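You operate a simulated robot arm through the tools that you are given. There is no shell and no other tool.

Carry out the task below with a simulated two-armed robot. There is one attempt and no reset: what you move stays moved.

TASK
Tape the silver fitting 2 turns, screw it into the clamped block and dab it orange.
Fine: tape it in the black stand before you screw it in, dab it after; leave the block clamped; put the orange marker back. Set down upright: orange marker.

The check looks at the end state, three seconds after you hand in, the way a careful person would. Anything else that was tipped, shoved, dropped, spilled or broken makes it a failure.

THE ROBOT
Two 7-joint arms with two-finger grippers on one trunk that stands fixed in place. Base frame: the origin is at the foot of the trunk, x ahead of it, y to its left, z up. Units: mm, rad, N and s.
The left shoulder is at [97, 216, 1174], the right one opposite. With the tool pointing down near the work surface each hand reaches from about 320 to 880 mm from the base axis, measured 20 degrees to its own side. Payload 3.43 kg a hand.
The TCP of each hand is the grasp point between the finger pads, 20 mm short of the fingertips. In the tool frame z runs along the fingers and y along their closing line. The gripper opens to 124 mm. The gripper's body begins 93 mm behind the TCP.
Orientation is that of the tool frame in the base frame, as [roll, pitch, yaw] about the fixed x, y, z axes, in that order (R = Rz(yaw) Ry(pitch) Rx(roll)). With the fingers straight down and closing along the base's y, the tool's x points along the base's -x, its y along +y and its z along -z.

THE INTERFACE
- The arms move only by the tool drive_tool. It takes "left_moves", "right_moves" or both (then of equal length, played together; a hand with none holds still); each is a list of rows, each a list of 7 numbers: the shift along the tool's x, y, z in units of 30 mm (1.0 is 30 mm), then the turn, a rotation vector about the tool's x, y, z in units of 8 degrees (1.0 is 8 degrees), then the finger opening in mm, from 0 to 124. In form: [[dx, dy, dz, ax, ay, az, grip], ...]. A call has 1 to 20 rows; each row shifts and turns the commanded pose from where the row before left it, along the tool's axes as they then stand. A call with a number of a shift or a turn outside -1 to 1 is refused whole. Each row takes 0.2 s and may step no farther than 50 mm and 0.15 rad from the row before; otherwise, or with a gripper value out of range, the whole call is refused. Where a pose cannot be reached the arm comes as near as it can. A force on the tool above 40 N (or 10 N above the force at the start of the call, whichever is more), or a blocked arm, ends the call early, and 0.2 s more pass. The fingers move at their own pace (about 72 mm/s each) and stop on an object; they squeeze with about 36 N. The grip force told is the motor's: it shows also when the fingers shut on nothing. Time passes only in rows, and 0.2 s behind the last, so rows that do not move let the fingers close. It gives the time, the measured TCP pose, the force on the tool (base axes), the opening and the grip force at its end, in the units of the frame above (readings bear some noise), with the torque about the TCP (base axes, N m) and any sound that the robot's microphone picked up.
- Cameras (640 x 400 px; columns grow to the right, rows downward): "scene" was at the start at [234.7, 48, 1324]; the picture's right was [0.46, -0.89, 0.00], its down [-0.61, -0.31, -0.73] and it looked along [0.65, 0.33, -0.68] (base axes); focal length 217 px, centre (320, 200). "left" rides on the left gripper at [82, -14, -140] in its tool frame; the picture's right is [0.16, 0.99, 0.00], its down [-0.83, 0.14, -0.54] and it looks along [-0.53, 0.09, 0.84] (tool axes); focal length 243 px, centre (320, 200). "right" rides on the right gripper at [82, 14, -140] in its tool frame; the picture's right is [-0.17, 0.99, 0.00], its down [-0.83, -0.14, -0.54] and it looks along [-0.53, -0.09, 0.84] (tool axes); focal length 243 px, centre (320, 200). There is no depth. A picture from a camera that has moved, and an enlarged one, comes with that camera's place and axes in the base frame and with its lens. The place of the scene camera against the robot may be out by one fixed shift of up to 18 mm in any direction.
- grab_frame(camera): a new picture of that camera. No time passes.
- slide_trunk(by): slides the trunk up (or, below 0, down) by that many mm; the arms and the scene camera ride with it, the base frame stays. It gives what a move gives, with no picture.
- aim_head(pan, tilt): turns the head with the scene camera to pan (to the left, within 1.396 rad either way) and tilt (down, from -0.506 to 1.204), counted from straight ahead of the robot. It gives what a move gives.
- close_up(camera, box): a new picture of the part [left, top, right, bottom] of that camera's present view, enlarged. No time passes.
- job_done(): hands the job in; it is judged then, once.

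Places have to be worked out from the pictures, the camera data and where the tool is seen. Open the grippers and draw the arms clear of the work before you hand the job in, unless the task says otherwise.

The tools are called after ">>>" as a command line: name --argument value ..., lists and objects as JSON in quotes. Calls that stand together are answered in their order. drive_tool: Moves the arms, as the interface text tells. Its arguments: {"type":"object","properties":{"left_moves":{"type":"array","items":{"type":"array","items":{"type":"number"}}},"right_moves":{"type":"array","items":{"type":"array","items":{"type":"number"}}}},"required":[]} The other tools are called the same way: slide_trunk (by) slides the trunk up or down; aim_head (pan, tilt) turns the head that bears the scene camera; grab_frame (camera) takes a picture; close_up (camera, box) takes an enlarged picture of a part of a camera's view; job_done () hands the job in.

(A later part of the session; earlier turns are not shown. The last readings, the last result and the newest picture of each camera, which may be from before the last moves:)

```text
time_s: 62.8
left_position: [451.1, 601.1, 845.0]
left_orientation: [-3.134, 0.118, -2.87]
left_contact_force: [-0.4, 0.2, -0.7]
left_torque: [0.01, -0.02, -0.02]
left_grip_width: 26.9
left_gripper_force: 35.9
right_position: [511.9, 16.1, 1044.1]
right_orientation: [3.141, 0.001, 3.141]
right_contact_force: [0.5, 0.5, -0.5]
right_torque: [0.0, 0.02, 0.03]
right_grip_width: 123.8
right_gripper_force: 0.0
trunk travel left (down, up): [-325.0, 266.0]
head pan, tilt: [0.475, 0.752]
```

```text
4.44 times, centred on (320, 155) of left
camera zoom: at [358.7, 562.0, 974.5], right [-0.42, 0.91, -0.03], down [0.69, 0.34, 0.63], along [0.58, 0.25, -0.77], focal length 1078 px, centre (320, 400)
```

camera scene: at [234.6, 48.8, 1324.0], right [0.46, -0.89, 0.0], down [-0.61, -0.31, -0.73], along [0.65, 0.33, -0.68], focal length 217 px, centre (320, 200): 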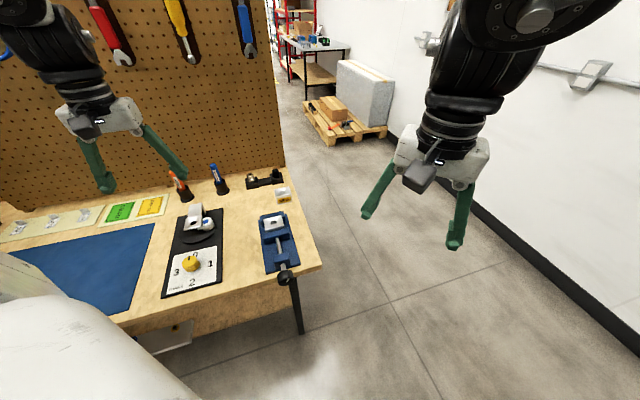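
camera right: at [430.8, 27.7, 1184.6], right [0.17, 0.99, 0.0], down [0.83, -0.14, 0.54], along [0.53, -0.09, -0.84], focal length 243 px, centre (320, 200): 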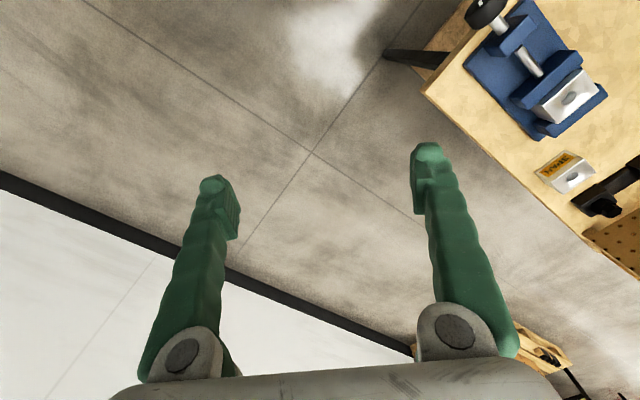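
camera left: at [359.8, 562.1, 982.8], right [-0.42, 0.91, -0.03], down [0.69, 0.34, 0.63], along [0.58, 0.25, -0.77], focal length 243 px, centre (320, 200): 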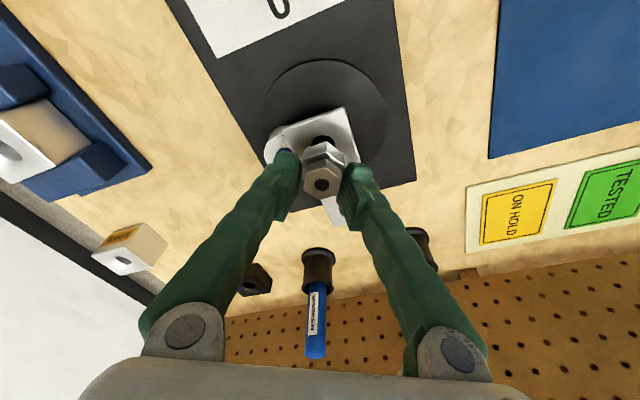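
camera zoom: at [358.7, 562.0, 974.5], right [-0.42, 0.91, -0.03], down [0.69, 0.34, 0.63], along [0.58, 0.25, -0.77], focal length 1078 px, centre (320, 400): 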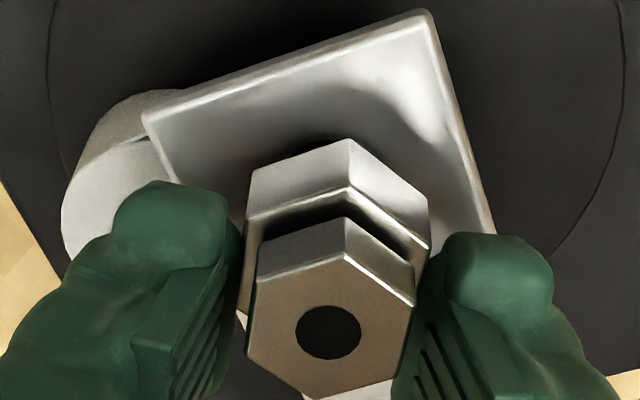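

The thread tip is entering the seat with no contact force. I continue down gently.

>>> drive_tool --left_moves '[[0.008, 0, 0.067, 0, 0, 0, 15], [0.008, 0, 0.067, 0, 0, 0, 15], [0.008, 0, 0.067, 0, 0, 0, 15], [0, 0, 0, 0, 0, 0, 15]]'

>>> close_up --camera "scene" --box '[178, 207, 210, 227]'

```text
time_s: 63.8
left_position: [448.8, 601.4, 839.3]
left_orientation: [-3.134, 0.118, -2.869]
left_contact_force: [0.2, -0.6, -0.9]
left_torque: [0.02, -0.01, 0.02]
left_grip_width: 26.9
left_gripper_force: 36.3
right_position: [512.3, 14.8, 1045.3]
right_orientation: [-3.141, 0.0, -3.141]
right_contact_force: [-0.1, 1.1, -0.3]
right_torque: [0.0, 0.01, 0.02]
right_grip_width: 124.0
right_gripper_force: 0.0
trunk travel left (down, up): [-325.0, 266.0]
head pan, tilt: [0.475, 0.752]
```

```text
16.00 times, centred on (194, 217) of scene
camera zoom: at [234.7, 48.0, 1324.0], right [0.46, -0.89, 0.0], down [-0.61, -0.31, -0.73], along [0.65, 0.33, -0.68], focal length 3471 px, centre (2336, -72)
```

zoom: 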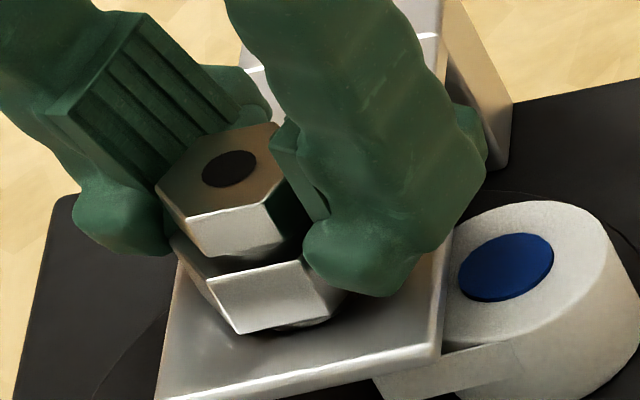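

>>> drive_tool --left_moves '[[0.006, 0, 0.05, 0, 0, 0, 15], [0.006, 0, 0.05, 0, 0, 0, 15], [0, 0, 0, 0, 0, 0, 15]]'

>>> close_up --camera "scene" --box '[178, 207, 210, 227]'

>>> close_up --camera "left" --box '[260, 110, 380, 200]'

```text
time_s: 64.6
left_position: [449.9, 601.8, 836.7]
left_orientation: [-3.135, 0.12, -2.869]
left_contact_force: [-0.2, 0.6, 0.8]
left_torque: [0.02, -0.01, -0.01]
left_grip_width: 27.0
left_gripper_force: 36.3
right_position: [512.6, 15.2, 1044.4]
right_orientation: [-3.141, 0.001, 3.141]
right_contact_force: [-0.2, 0.4, -0.2]
right_torque: [0.0, 0.01, 0.0]
right_grip_width: 123.9
right_gripper_force: 0.0
trunk travel left (down, up): [-325.0, 266.0]
head pan, tilt: [0.475, 0.752]
```

```text
16.00 times, centred on (194, 217) of scene
camera zoom: at [234.7, 48.0, 1324.0], right [0.46, -0.89, 0.0], down [-0.61, -0.31, -0.73], along [0.65, 0.33, -0.68], focal length 3471 px, centre (2336, -72)
```

zoom: 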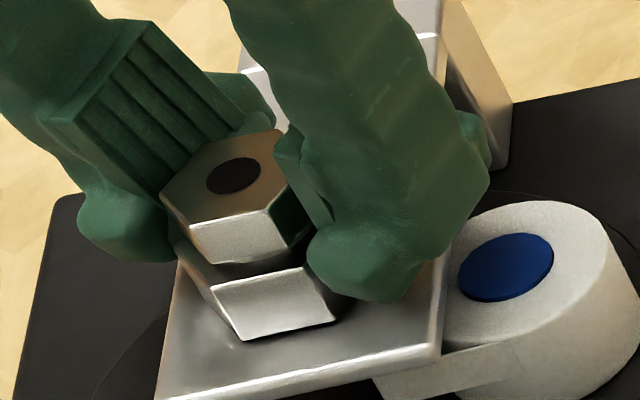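

```text
4.44 times, centred on (320, 155) of left
camera zoom: at [358.5, 563.5, 966.1], right [-0.42, 0.91, -0.03], down [0.69, 0.34, 0.63], along [0.58, 0.25, -0.77], focal length 1078 px, centre (320, 400)
```

zoom: 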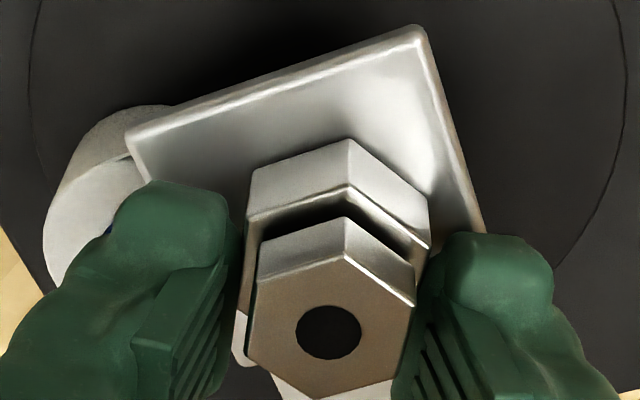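

>>> drive_tool --left_moves '[[0.004, 0, 0.034, 0, 0, 0, 15], [0.004, 0, 0.034, 0, 0, 0, 15], [0, 0, 0, 0, 0, 0, 15]]'

>>> close_up --camera "scene" --box '[178, 207, 210, 227]'

```text
time_s: 65.4
left_position: [450.4, 601.8, 837.7]
left_orientation: [-3.139, 0.125, -2.87]
left_contact_force: [-1.5, 7.1, 26.3]
left_torque: [-0.03, 0.39, -0.09]
left_grip_width: 27.1
left_gripper_force: 35.9
right_position: [511.4, 15.1, 1045.6]
right_orientation: [3.14, 0.001, 3.141]
right_contact_force: [0.2, 0.2, -0.4]
right_torque: [0.0, 0.0, 0.0]
right_grip_width: 124.0
right_gripper_force: 0.1
trunk travel left (down, up): [-325.0, 266.0]
head pan, tilt: [0.475, 0.752]
```

```text
16.00 times, centred on (194, 217) of scene
camera zoom: at [232.8, 46.6, 1324.5], right [0.46, -0.89, 0.0], down [-0.61, -0.31, -0.73], along [0.65, 0.34, -0.68], focal length 3471 px, centre (2336, -72)
```

zoom: 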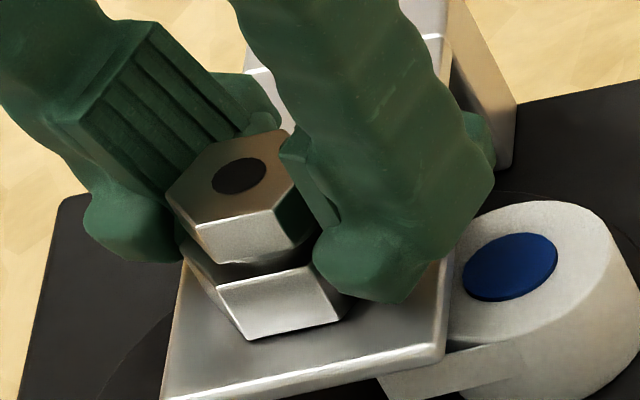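

The flange has touched down on the seat (26 N). I relieve the push by 1 mm and open the fingers.

>>> drive_tool --left_moves '[[-0.004, 0, -0.034, 0, 0, 0, 15], [0, 0, 0, 0, 0, 0, 34], [0, 0, 0, 0, 0, 0, 44], [0, 0, 0, 0, 0, 0, 44], [0, 0, 0, 0, 0, 0, 44]]'

>>> close_up --camera "scene" --box '[178, 207, 210, 227]'

>>> close_up --camera "left" --box '[260, 110, 380, 200]'

```text
time_s: 66.6
left_position: [448.9, 601.4, 835.0]
left_orientation: [-3.134, 0.119, -2.869]
left_contact_force: [0.5, -0.2, -0.2]
left_torque: [-0.04, -0.02, 0.01]
left_grip_width: 43.9
left_gripper_force: 0.1
right_position: [511.4, 15.1, 1044.1]
right_orientation: [-3.141, -0.001, -3.141]
right_contact_force: [0.2, 0.0, 0.2]
right_torque: [0.01, 0.01, 0.0]
right_grip_width: 124.0
right_gripper_force: 0.1
trunk travel left (down, up): [-325.0, 266.0]
head pan, tilt: [0.475, 0.752]
```

```text
16.00 times, centred on (194, 217) of scene
camera zoom: at [234.5, 47.7, 1324.0], right [0.46, -0.89, 0.0], down [-0.61, -0.31, -0.73], along [0.65, 0.33, -0.68], focal length 3471 px, centre (2336, -72)
```

zoom: 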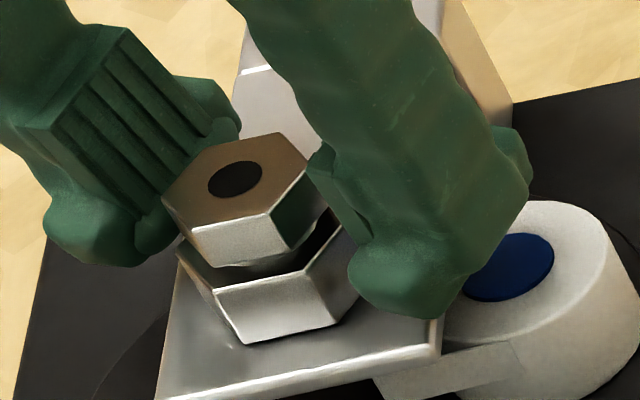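

```text
4.44 times, centred on (320, 155) of left
camera zoom: at [357.9, 563.3, 964.6], right [-0.42, 0.91, -0.03], down [0.69, 0.34, 0.63], along [0.58, 0.25, -0.77], focal length 1078 px, centre (320, 400)
```

zoom: 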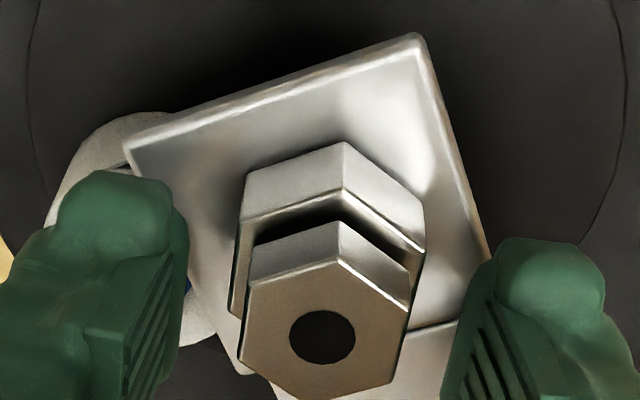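

The fitting stands upright in the seat. I lift clear and wait to see whether the stand starts winding.

>>> drive_tool --left_moves '[[-0.04, 0, -0.33, 0, 0, 0, 50], [-0.06, 0, -0.5, 0, 0, 0, 50], [-0.08, 0, -0.66, 0, 0, 0, 50], [-0.08, 0, -0.66, 0, 0, 0, 50], [0, 0, 0, 0, 0, 0, 50], [0, 0, 0, 0, 0, 0, 50], [0, 0, 0, 0, 0, 0, 50], [0, 0, 0, 0, 0, 0, 50]]'

>>> close_up --camera "scene" --box '[155, 190, 235, 250]'

>>> grab_frame --camera "left"

```text
time_s: 68.4
left_position: [450.0, 601.2, 900.0]
left_orientation: [-3.134, 0.118, -2.87]
left_contact_force: [0.2, -0.4, -0.8]
left_torque: [0.02, -0.01, 0.01]
left_grip_width: 50.1
left_gripper_force: 0.1
right_position: [511.0, 16.1, 1043.9]
right_orientation: [-3.141, 0.0, -3.141]
right_contact_force: [-0.2, -0.1, 0.5]
right_torque: [0.0, 0.0, -0.01]
right_grip_width: 123.7
right_gripper_force: 0.0
trunk travel left (down, up): [-325.0, 266.0]
head pan, tilt: [0.475, 0.752]
```

```text
6.67 times, centred on (195, 220) of scene
camera zoom: at [234.7, 48.0, 1324.0], right [0.46, -0.89, 0.0], down [-0.61, -0.31, -0.73], along [0.65, 0.33, -0.68], focal length 1446 px, centre (1153, 67)
```

zoom: 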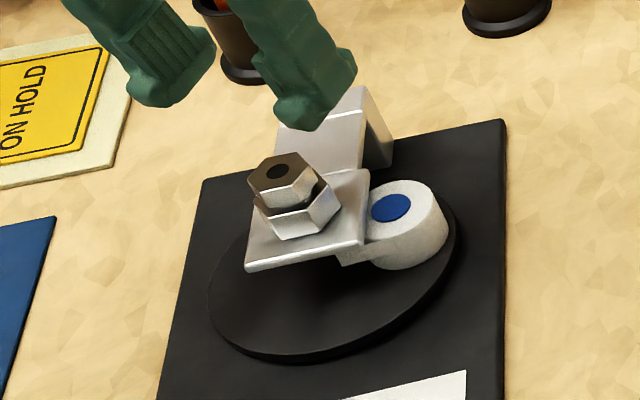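

```text
taken
camera left: at [358.2, 562.4, 1029.8], right [-0.42, 0.91, -0.03], down [0.69, 0.34, 0.63], along [0.58, 0.25, -0.77], focal length 243 px, centre (320, 200)
```

left: 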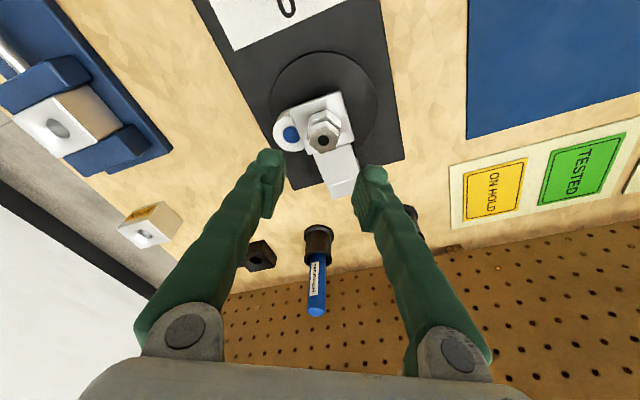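

No sound or motion yet. I wait about two seconds and watch the turntable and tape roll.

>>> drive_tool --left_moves '[[0, 0, 0, 0, 0, 0, 50], [0, 0, 0, 0, 0, 0, 50], [0, 0, 0, 0, 0, 0, 50], [0, 0, 0, 0, 0, 0, 50], [0, 0, 0, 0, 0, 0, 50], [0, 0, 0, 0, 0, 0, 50], [0, 0, 0, 0, 0, 0, 50], [0, 0, 0, 0, 0, 0, 50], [0, 0, 0, 0, 0, 0, 50], [0, 0, 0, 0, 0, 0, 50]]'

>>> close_up --camera "scene" --box '[155, 190, 235, 250]'

>>> close_up --camera "left" --box '[250, 50, 410, 200]'

```text
time_s: 70.6
left_position: [449.4, 600.7, 900.7]
left_orientation: [-3.134, 0.119, -2.868]
left_contact_force: [-0.3, 0.1, 0.3]
left_torque: [-0.02, 0.0, -0.01]
left_grip_width: 50.3
left_gripper_force: 0.0
right_position: [512.7, 15.2, 1044.8]
right_orientation: [3.14, 0.0, 3.141]
right_contact_force: [-0.2, 0.0, -0.7]
right_torque: [0.05, -0.01, 0.02]
right_grip_width: 123.9
right_gripper_force: 0.0
trunk travel left (down, up): [-325.0, 266.0]
head pan, tilt: [0.475, 0.752]
```

```text
6.67 times, centred on (195, 220) of scene
camera zoom: at [234.7, 48.0, 1324.0], right [0.46, -0.89, 0.0], down [-0.61, -0.31, -0.73], along [0.65, 0.33, -0.68], focal length 1446 px, centre (1153, 67)
```

zoom: 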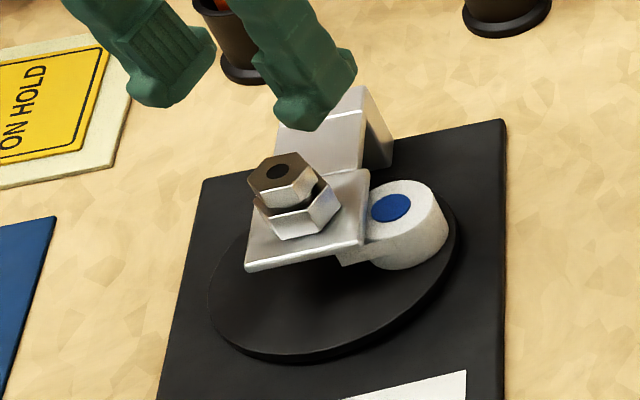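

```text
2.67 times, centred on (330, 125) of left
camera zoom: at [358.2, 562.3, 1029.8], right [-0.42, 0.91, -0.03], down [0.69, 0.34, 0.63], along [0.58, 0.25, -0.77], focal length 647 px, centre (293, 400)
```

zoom: 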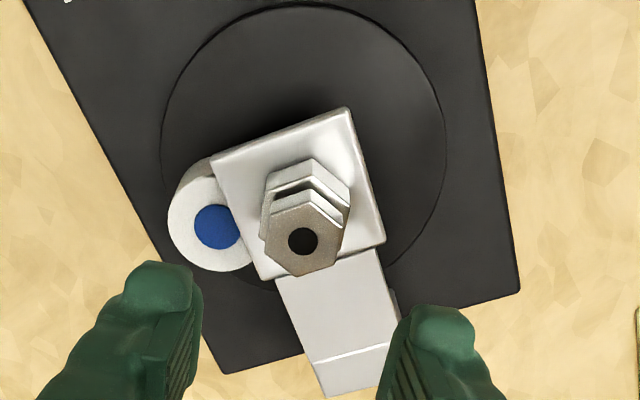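

Nothing winds visibly, so taping may have happened silently at setting 2 or may need another step. I remove the tilt, centre the hand over the fitting, and prepare to lift it and inspect the thread.

>>> drive_tool --left_moves '[[0, 0, 0, 0, 0.43, 0, 50], [0, 0, 0, 0, 0.43, 0, 50], [0.323, -0.031, 0.3, 0, 0, 0, 50], [0, 0, 0.3, 0, 0, 0, 50], [0, 0, 0, 0, 0, 0, 50]]'

>>> close_up --camera "left" --box '[250, 100, 390, 200]'

>>> close_up --camera "scene" --box '[155, 190, 235, 250]'

```text
time_s: 71.8
left_position: [439.9, 597.6, 882.9]
left_orientation: [-3.136, 0.0, -2.871]
left_contact_force: [0.5, 0.6, -0.7]
left_torque: [0.0, 0.0, 0.02]
left_grip_width: 50.0
left_gripper_force: 0.1
right_position: [511.7, 15.4, 1045.0]
right_orientation: [3.14, 0.0, -3.14]
right_contact_force: [-0.4, 0.1, -0.1]
right_torque: [0.02, -0.04, -0.01]
right_grip_width: 123.9
right_gripper_force: 0.0
trunk travel left (down, up): [-325.0, 266.0]
head pan, tilt: [0.475, 0.752]
```

```text
4.00 times, centred on (320, 150) of left
camera zoom: at [364.2, 563.9, 1023.2], right [-0.42, 0.91, -0.01], down [0.76, 0.36, 0.54], along [0.49, 0.22, -0.84], focal length 970 px, centre (320, 400)
```

zoom: 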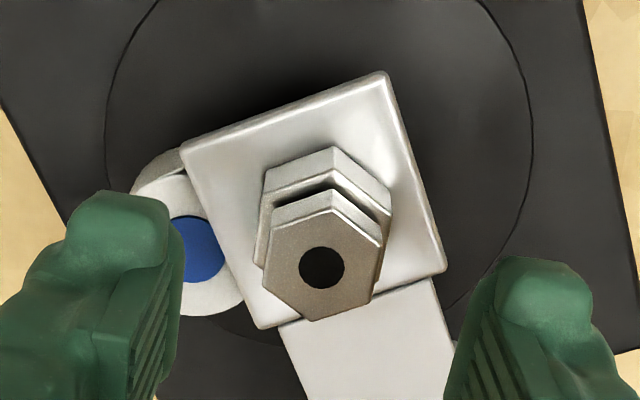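

```text
6.67 times, centred on (195, 220) of scene
camera zoom: at [234.3, 48.0, 1324.0], right [0.46, -0.89, 0.0], down [-0.61, -0.31, -0.73], along [0.65, 0.33, -0.68], focal length 1446 px, centre (1153, 67)
```

zoom: 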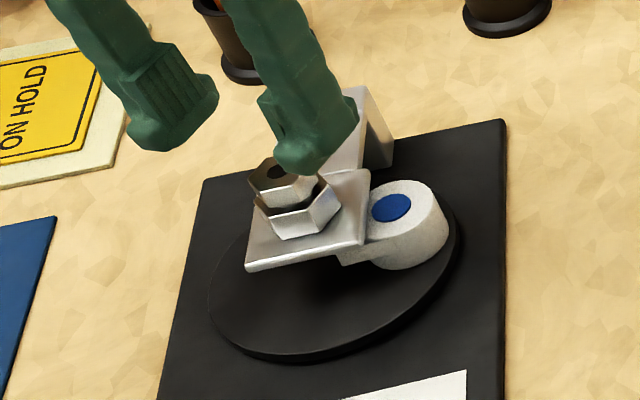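

The fitting is within about 2 mm of the tool axis. I come down so the tips end just above the flange hex, and grip the upper hex this time.

>>> drive_tool --left_moves '[[-0.04, 0.01, 0.38, 0, 0, 0, 50], [0, 0, 0.38, 0, 0, 0, 44], [0, 0, 0.36, 0, 0, 0, 44], [0, 0, 0, 0, 0, 0, 44]]'

>>> close_up --camera "left" --box '[250, 100, 390, 200]'

>>> close_up --camera "scene" --box '[178, 207, 210, 227]'

```text
time_s: 72.8
left_position: [441.0, 599.0, 849.2]
left_orientation: [-3.136, -0.001, -2.87]
left_contact_force: [0.0, -1.0, -0.9]
left_torque: [0.0, -0.03, -0.01]
left_grip_width: 44.0
left_gripper_force: 0.0
right_position: [512.9, 16.1, 1043.5]
right_orientation: [3.141, -0.001, 3.141]
right_contact_force: [-0.4, 0.5, -0.5]
right_torque: [-0.01, -0.02, -0.01]
right_grip_width: 123.8
right_gripper_force: 0.1
trunk travel left (down, up): [-325.0, 266.0]
head pan, tilt: [0.475, 0.752]
```

```text
4.00 times, centred on (320, 150) of left
camera zoom: at [365.1, 564.9, 989.7], right [-0.42, 0.91, -0.01], down [0.76, 0.36, 0.54], along [0.49, 0.22, -0.84], focal length 970 px, centre (320, 400)
```

zoom: 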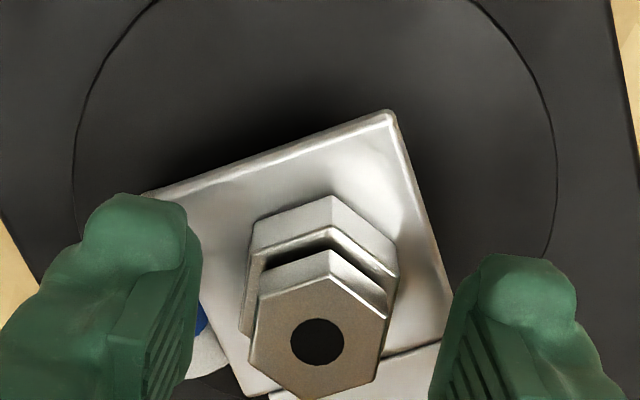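

```text
16.00 times, centred on (194, 217) of scene
camera zoom: at [234.5, 47.9, 1324.0], right [0.46, -0.89, 0.0], down [-0.61, -0.31, -0.73], along [0.65, 0.33, -0.68], focal length 3471 px, centre (2336, -72)
```

zoom: 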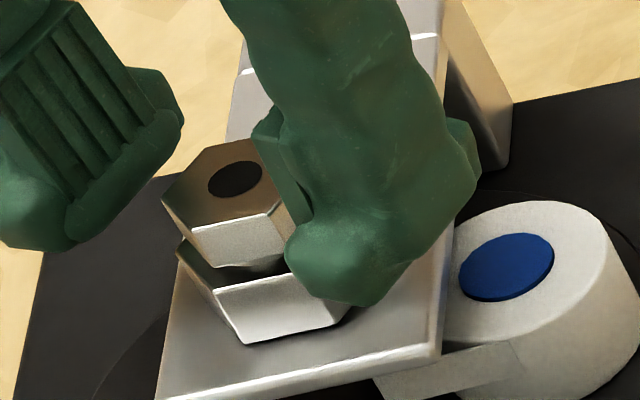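

>>> drive_tool --left_moves '[[0, -0.01, 0, 0, 0, 0, 34], [0, 0, 0, 0, 0, 0, 15], [0, 0, 0, 0, 0, 0, 15], [0, 0, 0, 0, 0, 0, 15]]'

>>> close_up --camera "left" --box '[250, 100, 390, 200]'

>>> close_up --camera "scene" --box '[178, 207, 210, 227]'

```text
time_s: 73.8
left_position: [440.7, 598.9, 848.8]
left_orientation: [-3.136, -0.002, -2.869]
left_contact_force: [-0.1, 1.3, -0.1]
left_torque: [0.02, 0.03, -0.01]
left_grip_width: 23.1
left_gripper_force: 36.0
right_position: [512.0, 15.2, 1044.0]
right_orientation: [-3.14, 0.001, -3.141]
right_contact_force: [0.6, 0.6, -0.4]
right_torque: [-0.01, -0.01, -0.01]
right_grip_width: 124.2
right_gripper_force: 0.0
trunk travel left (down, up): [-325.0, 266.0]
head pan, tilt: [0.475, 0.752]
```

```text
4.00 times, centred on (320, 150) of left
camera zoom: at [365.5, 564.5, 989.2], right [-0.42, 0.91, -0.01], down [0.76, 0.36, 0.54], along [0.49, 0.22, -0.84], focal length 970 px, centre (320, 400)
```

zoom: 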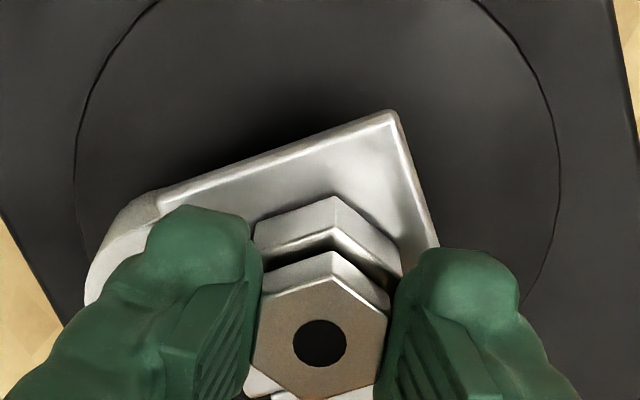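

```text
16.00 times, centred on (194, 217) of scene
camera zoom: at [234.7, 48.0, 1324.0], right [0.46, -0.89, 0.0], down [-0.61, -0.31, -0.73], along [0.65, 0.33, -0.68], focal length 3471 px, centre (2336, -72)
```

zoom: 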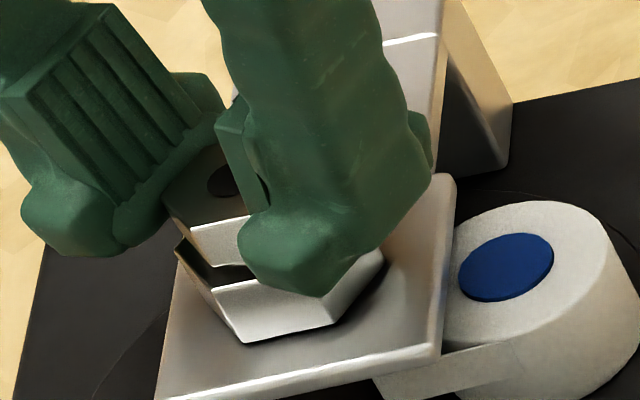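

Gripped on the upper hex (23.1 mm). I lift about 40 mm straight up to inspect the thread.

>>> drive_tool --left_moves '[[0, 0, -0.2, 0, 0, 0, 15], [0, 0, -0.3, 0, 0, 0, 15], [0, 0, -0.4, 0, 0, 0, 15], [0, 0, -0.4, 0, 0, 0, 15], [0, 0, 0, 0, 0, 0, 15]]'

>>> close_up --camera "scene" --box '[174, 200, 214, 225]'

```text
time_s: 75.0
left_position: [440.4, 598.5, 888.4]
left_orientation: [-3.135, -0.003, -2.869]
left_contact_force: [-0.5, 0.4, -0.2]
left_torque: [-0.04, 0.0, 0.0]
left_grip_width: 22.9
left_gripper_force: 35.9
right_position: [512.7, 15.3, 1043.6]
right_orientation: [3.141, -0.001, 3.141]
right_contact_force: [-0.6, 0.0, 0.3]
right_torque: [-0.01, 0.0, 0.02]
right_grip_width: 123.9
right_gripper_force: 0.2
trunk travel left (down, up): [-325.0, 266.0]
head pan, tilt: [0.475, 0.752]
```

```text
16.00 times, centred on (194, 212) of scene
camera zoom: at [234.9, 48.2, 1323.9], right [0.46, -0.89, 0.0], down [-0.61, -0.31, -0.73], along [0.65, 0.33, -0.68], focal length 3471 px, centre (2336, 0)
```

zoom: 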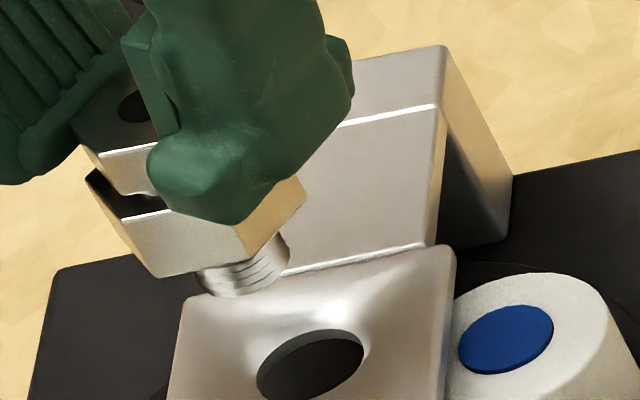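

The thread is still bare metal, so the stand needs the dial to be turned while a fitting is seated. I set the fitting back in the seat, and will return the dial to 0 and then turn it to 2 with the fitting in place.

>>> drive_tool --left_moves '[[0, 0, 0.4, 0, 0, 0, 15], [0, 0, 0.4, 0, 0, 0, 15], [0, 0, 0.3, 0, 0, 0, 15], [0, 0, 0.18, 0, 0, 0, 15], [0, 0, 0, 0, 0, 0, 15]]'

>>> close_up --camera "scene" --box '[174, 200, 214, 225]'

```text
time_s: 76.2
left_position: [443.0, 598.4, 848.8]
left_orientation: [-3.135, -0.002, -2.867]
left_contact_force: [-0.8, 0.8, 0.6]
left_torque: [0.01, 0.0, 0.03]
left_grip_width: 22.9
left_gripper_force: 36.0
right_position: [512.4, 15.8, 1044.2]
right_orientation: [-3.141, -0.001, -3.14]
right_contact_force: [0.5, -0.6, 0.5]
right_torque: [0.02, 0.0, 0.0]
right_grip_width: 123.8
right_gripper_force: 0.0
trunk travel left (down, up): [-325.0, 266.0]
head pan, tilt: [0.475, 0.752]
```

```text
16.00 times, centred on (194, 212) of scene
camera zoom: at [234.6, 47.9, 1324.0], right [0.46, -0.89, 0.0], down [-0.61, -0.31, -0.73], along [0.65, 0.33, -0.68], focal length 3471 px, centre (2336, 0)
```

zoom: 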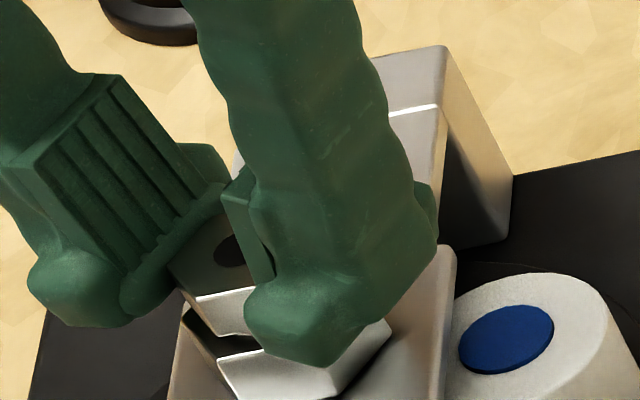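

The fitting is back in the seat. I release it, lift well clear, and travel to above the dial, turning the wrist towards yaw −120°.

>>> drive_tool --left_moves '[[0, 0, 0, 0, 0, 0, 34], [0, 0, 0, 0, 0, 0, 46], [0, 0, 0, 0, 0, 0, 46], [0, 0, -0.5, 0, 0, 0, 46], [0, 0, -0.9, 0, 0, 0, 60], [0, 0, -0.9, 0, 0, 0, 60], [0, 0, -0.9, 0, 0, 0, 60], [0, 0, -0.5, 0, 0, 1, 60], [0, 0, 0, 0, 0, 0.98, 60], [0.661, -0.663, 0, 0, 0, 0, 60], [0.661, -0.663, 0, 0, 0, 0, 60], [0.661, -0.663, 0, 0, 0, 0, 60], [0.661, -0.663, 0, 0, 0, 0, 60], [0.661, -0.663, 0, 0, 0, 0, 60], [0, 0, 0, 0, 0, 0, 60]]'

>>> close_up --camera "scene" --box '[140, 180, 260, 300]'

```text
time_s: 79.4
left_position: [342.0, 497.9, 961.1]
left_orientation: [-3.134, 0.0, 3.139]
left_contact_force: [0.1, 0.5, 0.2]
left_torque: [-0.01, 0.02, 0.01]
left_grip_width: 60.2
left_gripper_force: 0.0
right_position: [512.4, 16.0, 1045.4]
right_orientation: [3.141, 0.001, 3.141]
right_contact_force: [-0.2, 0.3, 0.1]
right_torque: [-0.01, 0.0, 0.02]
right_grip_width: 124.0
right_gripper_force: 0.1
trunk travel left (down, up): [-325.0, 266.0]
head pan, tilt: [0.475, 0.752]
```

```text
3.33 times, centred on (200, 240) of scene
camera zoom: at [235.0, 48.2, 1323.9], right [0.46, -0.89, 0.0], down [-0.61, -0.31, -0.73], along [0.65, 0.33, -0.68], focal length 723 px, centre (720, 67)
```

zoom: 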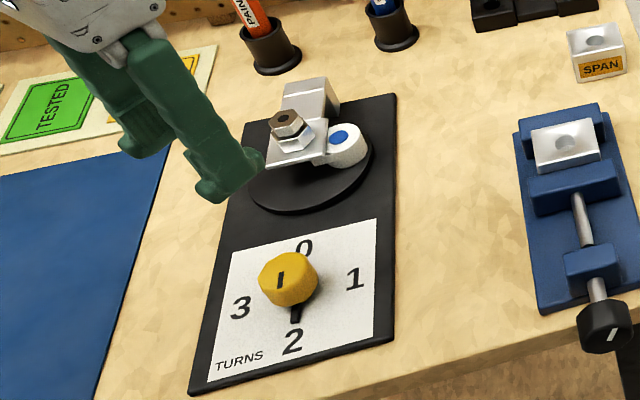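

>>> drive_tool --left_moves '[[0, 0, 0, -0.05, 0, 0, 60], [0, 0, 0, 0, 0, 1, 60], [0, 0, 0, 0, 0, 1, 60], [0, 0, 0, 0, 0, 1, 60], [0, 0, 0, 0, 0, 1, 60], [0, 0, 0, 0, 0, 1, 60], [0, 0, 0, 0, 0, 1, 60], [0, 0, 0, 0, 0, 1, 60], [0, 0, 0, 0, 0, 1, 60], [0, 0, 0, 0, 0, 1, 60], [0, 0, 0, 0, 0, 1, 60], [0, 0, 0, 0, 0, 1, 60], [0, 0, 0, 0, 0, 1, 60], [0, 0, 0, 0, 0, 1, 60], [0, 0, 0, 0, 0, 1, 60], [0, 0, 0, 0, 0, 1, 60], [0, 0, 0, 0, 0, 1, 60], [0, 0, 0, 0, 0, 1, 60], [0, 0, 0, 0, 0, 1, 60], [0, 0, 0, 0, 0, 1, 60]]'

>>> drive_tool --left_moves '[[0, 0, 0, 0, 0, 1, 60], [0, 0, 0, 0, 0, 1, 60], [0, 0, 0, 0, 0, 1, 60], [0, 0, 0, 0, 0, 1, 60], [0, 0, 0, 0, 0, 1, 60], [0, 0, 0, 0, 0, 1, 60], [0, 0, 0, 0, 0, 1, 60], [0, 0, 0, 0, 0, 1, 60], [0, 0, 0, 0, 0, 1, 60], [0, 0, 0, 0, 0, 1, 60], [0, 0, 0, 0, 0, 1, 60], [0, 0, 0, 0, 0, 1, 60], [0, 0, 0, 0, 0, 1, 60], [0, 0, 0, 0, 0, 1, 60], [0, 0, 0, 0, 0, 1, 60], [0, 0, 0, 0, 0, 1, 60], [0, 0, 0, 0, 0, 1, 60], [0, 0, 0, 0, 0, 1, 60], [0, 0, 0, 0, 0, 0.5, 60], [0, 0, 0, 0, 0, 0, 60]]'

>>> close_up --camera "left" --box '[230, 80, 410, 220]'

```text
time_s: 83.6
left_position: [343.3, 500.2, 959.4]
left_orientation: [3.141, 0.0, 0.482]
left_contact_force: [0.6, -0.2, 0.4]
left_torque: [-0.02, -0.02, 0.01]
left_grip_width: 59.8
left_gripper_force: 0.0
right_position: [512.9, 14.9, 1044.5]
right_orientation: [-3.14, -0.001, -3.141]
right_contact_force: [0.5, 0.2, -0.5]
right_torque: [-0.02, 0.06, 0.0]
right_grip_width: 124.1
right_gripper_force: 0.1
trunk travel left (down, up): [-325.0, 266.0]
head pan, tilt: [0.475, 0.752]
```

```text
time_s: 87.8
left_position: [341.8, 499.8, 961.6]
left_orientation: [-3.14, 0.0, -2.099]
left_contact_force: [0.5, -0.7, -0.2]
left_torque: [-0.02, 0.01, 0.03]
left_grip_width: 59.8
left_gripper_force: 0.1
right_position: [512.5, 16.0, 1044.4]
right_orientation: [3.141, 0.001, 3.141]
right_contact_force: [-0.3, 0.4, 0.2]
right_torque: [0.01, -0.01, -0.02]
right_grip_width: 124.1
right_gripper_force: 0.0
trunk travel left (down, up): [-325.0, 266.0]
head pan, tilt: [0.475, 0.752]
```

```text
2.86 times, centred on (320, 150) of left
camera zoom: at [312.0, 422.5, 1101.1], right [-0.93, 0.36, 0.0], down [0.3, 0.79, 0.54], along [0.19, 0.5, -0.84], focal length 693 px, centre (320, 343)
```

zoom: 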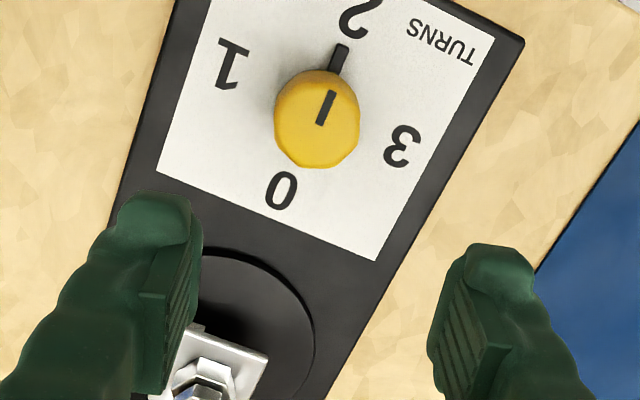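

The dial is centred under the hand. I descend and grip the knob.

>>> drive_tool --left_moves '[[-0.02, -0.02, 0.93, 0, 0, 0, 60], [0, 0, 0.93, 0, 0, 0, 60], [0, 0, 0.93, 0, 0, 0, 60], [0, 0, 0.93, 0, 0, 0, 60], [0, 0, 0.93, 0, 0, 0, 60], [0, 0, 0.89, 0, 0, 0, 60], [0, 0, 0, 0, 0, 0, 60]]'

>>> close_up --camera "left" --box '[210, 80, 450, 270]'

```text
time_s: 89.4
left_position: [343.8, 501.3, 794.6]
left_orientation: [-3.141, 0.001, -2.098]
left_contact_force: [0.3, -0.7, 0.4]
left_torque: [0.01, 0.0, -0.03]
left_grip_width: 60.2
left_gripper_force: 0.1
right_position: [511.4, 15.1, 1043.8]
right_orientation: [3.142, 0.001, -3.141]
right_contact_force: [-0.4, 0.4, 0.0]
right_torque: [0.05, -0.02, -0.01]
right_grip_width: 124.0
right_gripper_force: 0.0
trunk travel left (down, up): [-325.0, 266.0]
head pan, tilt: [0.475, 0.752]
```

```text
2.11 times, centred on (330, 175) of left
camera zoom: at [313.6, 423.1, 934.9], right [-0.94, 0.35, 0.0], down [0.3, 0.79, 0.54], along [0.19, 0.51, -0.84], focal length 511 px, centre (299, 253)
```

zoom: 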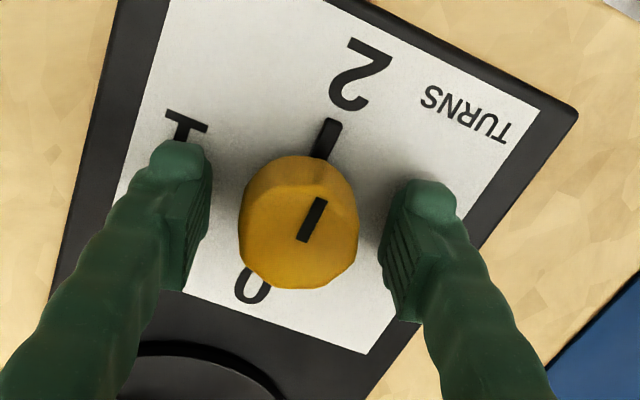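

>>> drive_tool --left_moves '[[0, 0, 0, 0, 0, 0, 45], [0, 0, 0, 0, 0, 0, 34], [0, 0, 0, 0, 0, 0, 32]]'

```text
time_s: 90.2
left_position: [344.5, 499.7, 794.1]
left_orientation: [-3.14, 0.001, -2.098]
left_contact_force: [2.3, -2.7, -6.1]
left_torque: [0.12, -0.23, -0.02]
left_grip_width: 36.8
left_gripper_force: 44.9
right_position: [513.5, 15.4, 1043.8]
right_orientation: [3.141, -0.001, -3.14]
right_contact_force: [0.2, 0.3, -0.2]
right_torque: [-0.01, 0.0, -0.01]
right_grip_width: 124.0
right_gripper_force: 0.1
trunk travel left (down, up): [-325.0, 266.0]
head pan, tilt: [0.475, 0.752]
```

The grip is solid with low forces. I turn the knob counter-clockwise back to 0 in one smooth go.

>>> drive_tool --left_moves '[[0, 0, 0, 0, 0, -0.9, 32], [0, 0, 0, 0, 0, -1, 32], [0, 0, 0, 0, 0, -1, 32], [0, 0, 0, 0, 0, -1, 32], [0, 0, 0, 0, 0, -1, 32], [0, 0, 0, 0, 0, -1, 32], [0, 0, 0, 0, 0, -1, 32], [0, 0, 0, 0, 0, -1, 32], [0, 0, 0, 0, 0, -1, 32], [0, 0, 0, 0, 0, -1, 32], [0, 0, 0, 0, 0, -1, 32], [0, 0, 0, 0, 0, -1, 32], [0, 0, 0, 0, 0, -1, 32], [0, 0, 0, 0, 0, -1, 32], [0, 0, 0, 0, 0, -1, 32], [0, 0, 0, 0, 0, -1, 32], [0, 0, 0, 0, 0, -1, 32]]'

>>> close_up --camera "left" --box '[210, 80, 450, 270]'

>>> close_up --camera "scene" --box '[140, 180, 260, 300]'

```text
time_s: 93.8
left_position: [341.2, 496.8, 794.0]
left_orientation: [3.138, 0.001, 0.262]
left_contact_force: [-17.4, -16.7, -14.2]
left_torque: [0.0, -0.02, -0.05]
left_grip_width: 36.4
left_gripper_force: 45.1
right_position: [512.1, 14.8, 1044.8]
right_orientation: [3.141, 0.002, 3.141]
right_contact_force: [-1.0, 0.9, 0.1]
right_torque: [0.0, 0.02, -0.03]
right_grip_width: 123.7
right_gripper_force: 0.1
trunk travel left (down, up): [-325.0, 266.0]
head pan, tilt: [0.475, 0.752]
```

```text
2.11 times, centred on (330, 175) of left
camera zoom: at [416.4, 533.7, 934.5], right [0.42, -0.91, 0.0], down [-0.77, -0.35, 0.54], along [-0.49, -0.23, -0.84], focal length 511 px, centre (299, 253)
```

zoom: 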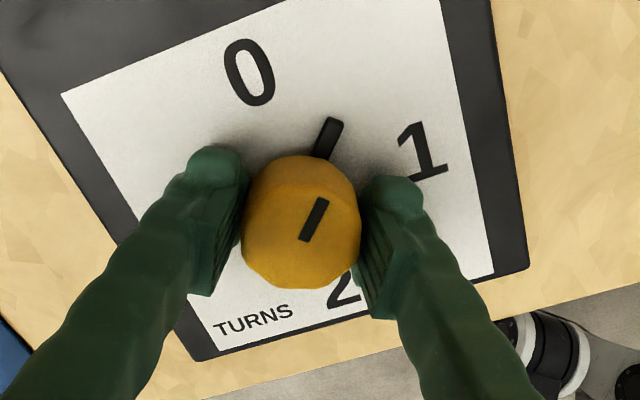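

```text
3.33 times, centred on (200, 240) of scene
camera zoom: at [233.5, 47.1, 1324.1], right [0.46, -0.89, 0.0], down [-0.61, -0.31, -0.73], along [0.65, 0.33, -0.68], focal length 723 px, centre (720, 67)
```

zoom: 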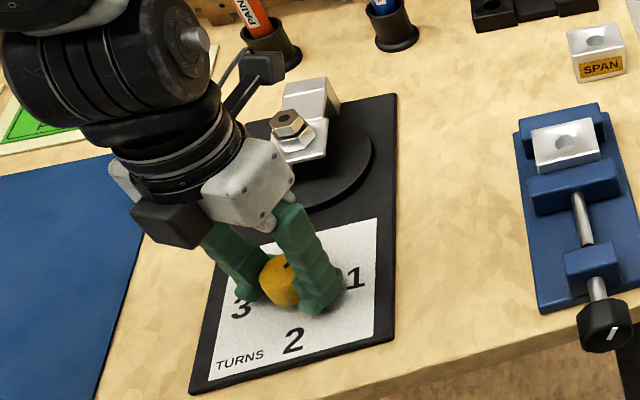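

The tape roll orbits the seat as the dial turns with a fitting seated, so the dial drives the winding. I relieve the side force and finish turning back to 0, then will inspect the thread.

>>> drive_tool --left_moves '[[-0.06, 0.03, 0.02, 0, 0, -0.6, 32], [-0.03, 0.02, 0, 0, 0, -1, 32], [0, 0, 0, 0, 0, -1, 32], [0, 0, 0, 0, 0, -1, 32], [0, 0, 0, 0, 0, -1, 32], [0, 0, 0, 0, 0, -1, 32]]'

>>> close_up --camera "left" --box '[210, 80, 450, 270]'

>>> close_up --camera "scene" --box '[140, 180, 260, 300]'

```text
time_s: 95.2
left_position: [341.5, 496.4, 794.5]
left_orientation: [3.139, -0.002, 1.043]
left_contact_force: [1.2, -19.2, -14.9]
left_torque: [-0.25, -0.11, -0.65]
left_grip_width: 36.3
left_gripper_force: 45.0
right_position: [512.1, 14.8, 1043.8]
right_orientation: [-3.141, 0.0, 3.14]
right_contact_force: [0.8, 0.6, -0.7]
right_torque: [0.03, 0.0, -0.03]
right_grip_width: 123.9
right_gripper_force: 0.0
trunk travel left (down, up): [-325.0, 266.0]
head pan, tilt: [0.475, 0.752]
```

```text
2.11 times, centred on (330, 175) of left
camera zoom: at [370.7, 575.5, 935.0], right [0.94, -0.35, 0.0], down [-0.3, -0.79, 0.54], along [-0.19, -0.5, -0.84], focal length 511 px, centre (299, 253)
```

zoom: 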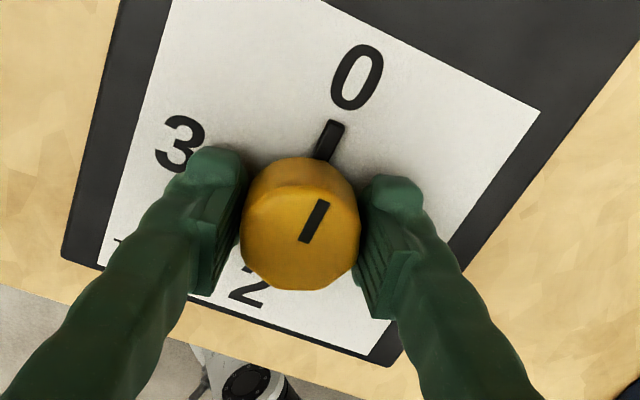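

```text
3.33 times, centred on (200, 240) of scene
camera zoom: at [235.5, 47.1, 1323.9], right [0.46, -0.89, 0.0], down [-0.61, -0.31, -0.73], along [0.65, 0.33, -0.68], focal length 723 px, centre (720, 67)
```

zoom: 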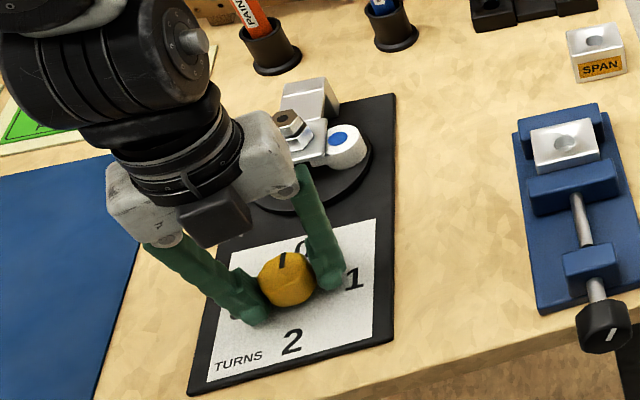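

The dial is back against its stop at 0 and the roll has returned to its start. I open, lift, and go over the fitting to check its thread before winding forward.

>>> drive_tool --left_moves '[[0, 0, 0, 0, 0, 0.15, 44], [0, 0, 0, 0, 0, 0, 60], [0, 0, 0, 0, 0, 0, 60], [0, 0, -0.9, 0, 0, 0, 60], [0, 0, -0.9, 0, 0, 0, 60], [0, 0, -0.9, 0, 0, 0, 60], [0, 0, -0.9, 0, 0, 0, 60], [0, 0, -0.3, 0, 0, -0.98, 60], [0, 0, 0, 0, 0, -0.98, 60], [0, 0, 0, 0, 0, -0.1, 60]]'

>>> close_up --camera "scene" --box '[140, 180, 260, 300]'

>>> grab_frame --camera "left"

```text
time_s: 97.4
left_position: [340.4, 499.3, 909.9]
left_orientation: [-3.141, -0.001, 1.312]
left_contact_force: [0.1, 0.4, -0.1]
left_torque: [-0.01, 0.0, 0.0]
left_grip_width: 59.7
left_gripper_force: 0.1
right_position: [512.0, 14.7, 1044.2]
right_orientation: [3.141, 0.0, -3.141]
right_contact_force: [0.1, 0.3, 0.5]
right_torque: [-0.01, 0.01, -0.01]
right_grip_width: 123.8
right_gripper_force: 0.1
trunk travel left (down, up): [-325.0, 266.0]
head pan, tilt: [0.475, 0.752]
```

```text
3.33 times, centred on (200, 240) of scene
camera zoom: at [234.7, 48.0, 1324.0], right [0.46, -0.89, 0.0], down [-0.61, -0.31, -0.73], along [0.65, 0.33, -0.68], focal length 723 px, centre (720, 67)
```

zoom: 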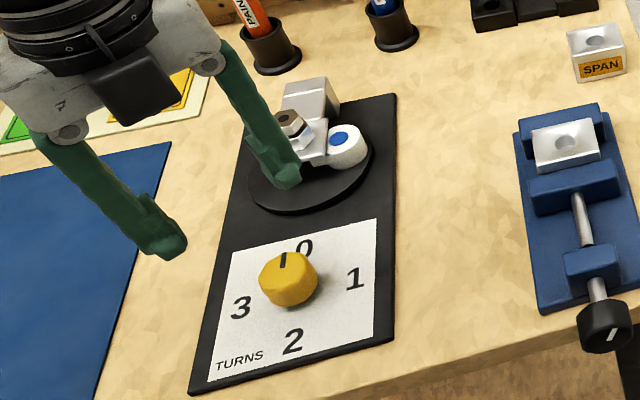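

```text
taken
camera left: at [348.1, 581.7, 1051.1], right [1.0, -0.09, 0.0], down [-0.08, -0.84, 0.54], along [-0.05, -0.54, -0.84], focal length 243 px, centre (320, 200)
```

left: 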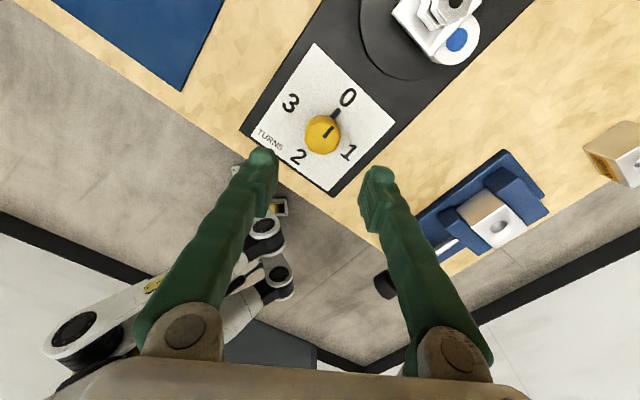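

>>> drive_tool --left_moves '[[0.811, 0.477, 0, 0, 0, 0, 60], [0.811, 0.477, 0, 0, 0, 0, 60], [0.811, 0.477, 0, 0, 0, 0, 60], [0.811, 0.477, 0, 0, 0, 0, 60], [0.811, 0.477, 0, 0, 0, 0, 50], [0, 0, 0.6, 0, 0, 0, 50], [0, 0, 0, 0, 0, 0, 50]]'

>>> close_up --camera "left" --box '[250, 100, 390, 200]'

>>> close_up --camera "scene" --box '[155, 190, 235, 250]'

```text
time_s: 99.0
left_position: [440.5, 596.7, 893.0]
left_orientation: [3.139, -0.003, 1.309]
left_contact_force: [0.4, -0.7, -0.4]
left_torque: [-0.02, 0.0, -0.01]
left_grip_width: 49.9
left_gripper_force: 0.0
right_position: [512.3, 14.8, 1044.0]
right_orientation: [-3.14, 0.001, 3.141]
right_contact_force: [0.9, -0.2, 0.1]
right_torque: [0.05, 0.01, -0.01]
right_grip_width: 124.0
right_gripper_force: 0.3
trunk travel left (down, up): [-325.0, 266.0]
head pan, tilt: [0.475, 0.752]
```

```text
4.00 times, centred on (320, 150) of left
camera zoom: at [448.1, 680.3, 1033.4], right [1.0, -0.09, 0.0], down [-0.08, -0.84, 0.54], along [-0.05, -0.54, -0.84], focal length 970 px, centre (320, 400)
```

zoom: 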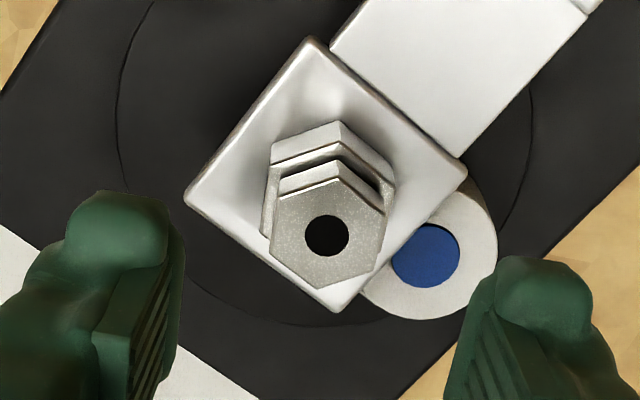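

```text
6.67 times, centred on (195, 220) of scene
camera zoom: at [234.7, 47.6, 1324.0], right [0.46, -0.89, 0.0], down [-0.61, -0.31, -0.73], along [0.65, 0.33, -0.68], focal length 1446 px, centre (1153, 67)
```

zoom: 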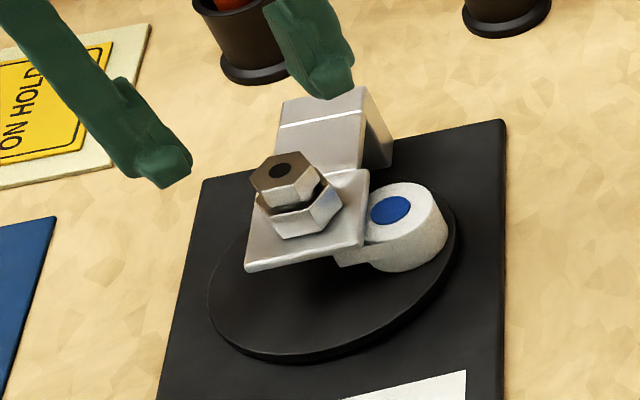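

The hex flats line up with the pads at this yaw. I descend, grip the upper hex, and lift to inspect the thread.

>>> drive_tool --left_moves '[[0.06, 0.04, 0.5, 0, 0, 0, 50], [0, 0, 0.5, 0, 0, 0, 44], [0, 0, 0.45, 0, 0, 0, 40], [0, 0, 0, 0, 0, 0, 40], [0, 0, 0, 0, 0, 0, 15], [0, 0, 0, 0, 0, 0, 15], [0, 0, 0, 0, 0, 0, 15]]'

>>> close_up --camera "left" --box '[250, 100, 390, 200]'

```text
time_s: 100.6
left_position: [443.2, 598.2, 848.3]
left_orientation: [-3.141, -0.002, 1.309]
left_contact_force: [0.9, 0.5, 0.0]
left_torque: [0.03, 0.0, 0.01]
left_grip_width: 22.6
left_gripper_force: 35.9
right_position: [513.0, 13.9, 1044.1]
right_orientation: [3.14, 0.001, 3.141]
right_contact_force: [-0.1, -0.6, -0.5]
right_torque: [0.0, 0.0, 0.0]
right_grip_width: 124.1
right_gripper_force: 0.0
trunk travel left (down, up): [-325.0, 266.0]
head pan, tilt: [0.475, 0.752]
```

```text
4.00 times, centred on (320, 150) of left
camera zoom: at [449.9, 680.8, 988.7], right [1.0, -0.09, 0.0], down [-0.08, -0.84, 0.54], along [-0.05, -0.54, -0.84], focal length 970 px, centre (320, 400)
```

zoom: 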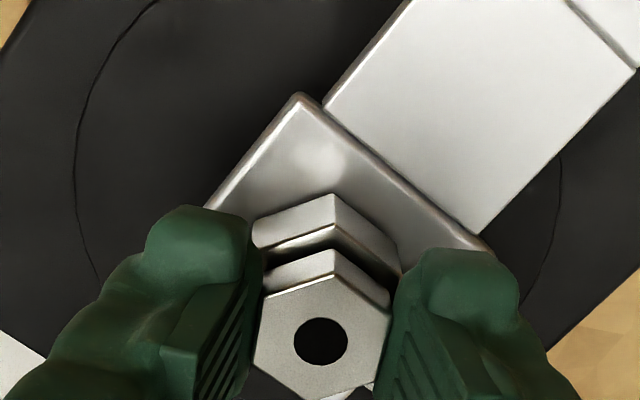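

>>> drive_tool --left_moves '[[0, 0, -0.2, 0, 0, 0, 15], [0, 0, -0.3, 0, 0, 0, 15], [0, 0, -0.4, 0, 0, 0, 15], [0, 0, -0.4, 0, 0, 0, 15], [0, 0, 0, 0, 0, 0, 15]]'

>>> close_up --camera "scene" --box '[174, 200, 214, 225]'

```text
time_s: 101.8
left_position: [442.5, 598.1, 887.9]
left_orientation: [-3.141, 0.0, 1.309]
left_contact_force: [0.0, 0.7, -1.2]
left_torque: [-0.01, -0.01, 0.02]
left_grip_width: 23.1
left_gripper_force: 36.2
right_position: [512.4, 15.2, 1044.0]
right_orientation: [-3.141, 0.0, 3.141]
right_contact_force: [0.6, -0.5, -0.4]
right_torque: [-0.03, -0.02, 0.0]
right_grip_width: 124.1
right_gripper_force: 0.0
trunk travel left (down, up): [-325.0, 266.0]
head pan, tilt: [0.475, 0.752]
```

```text
16.00 times, centred on (194, 212) of scene
camera zoom: at [234.9, 48.2, 1323.9], right [0.46, -0.89, 0.0], down [-0.61, -0.31, -0.73], along [0.65, 0.33, -0.68], focal length 3471 px, centre (2336, 0)
```

zoom: 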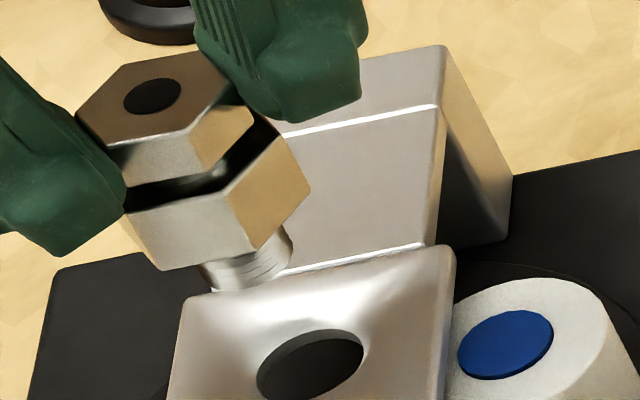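

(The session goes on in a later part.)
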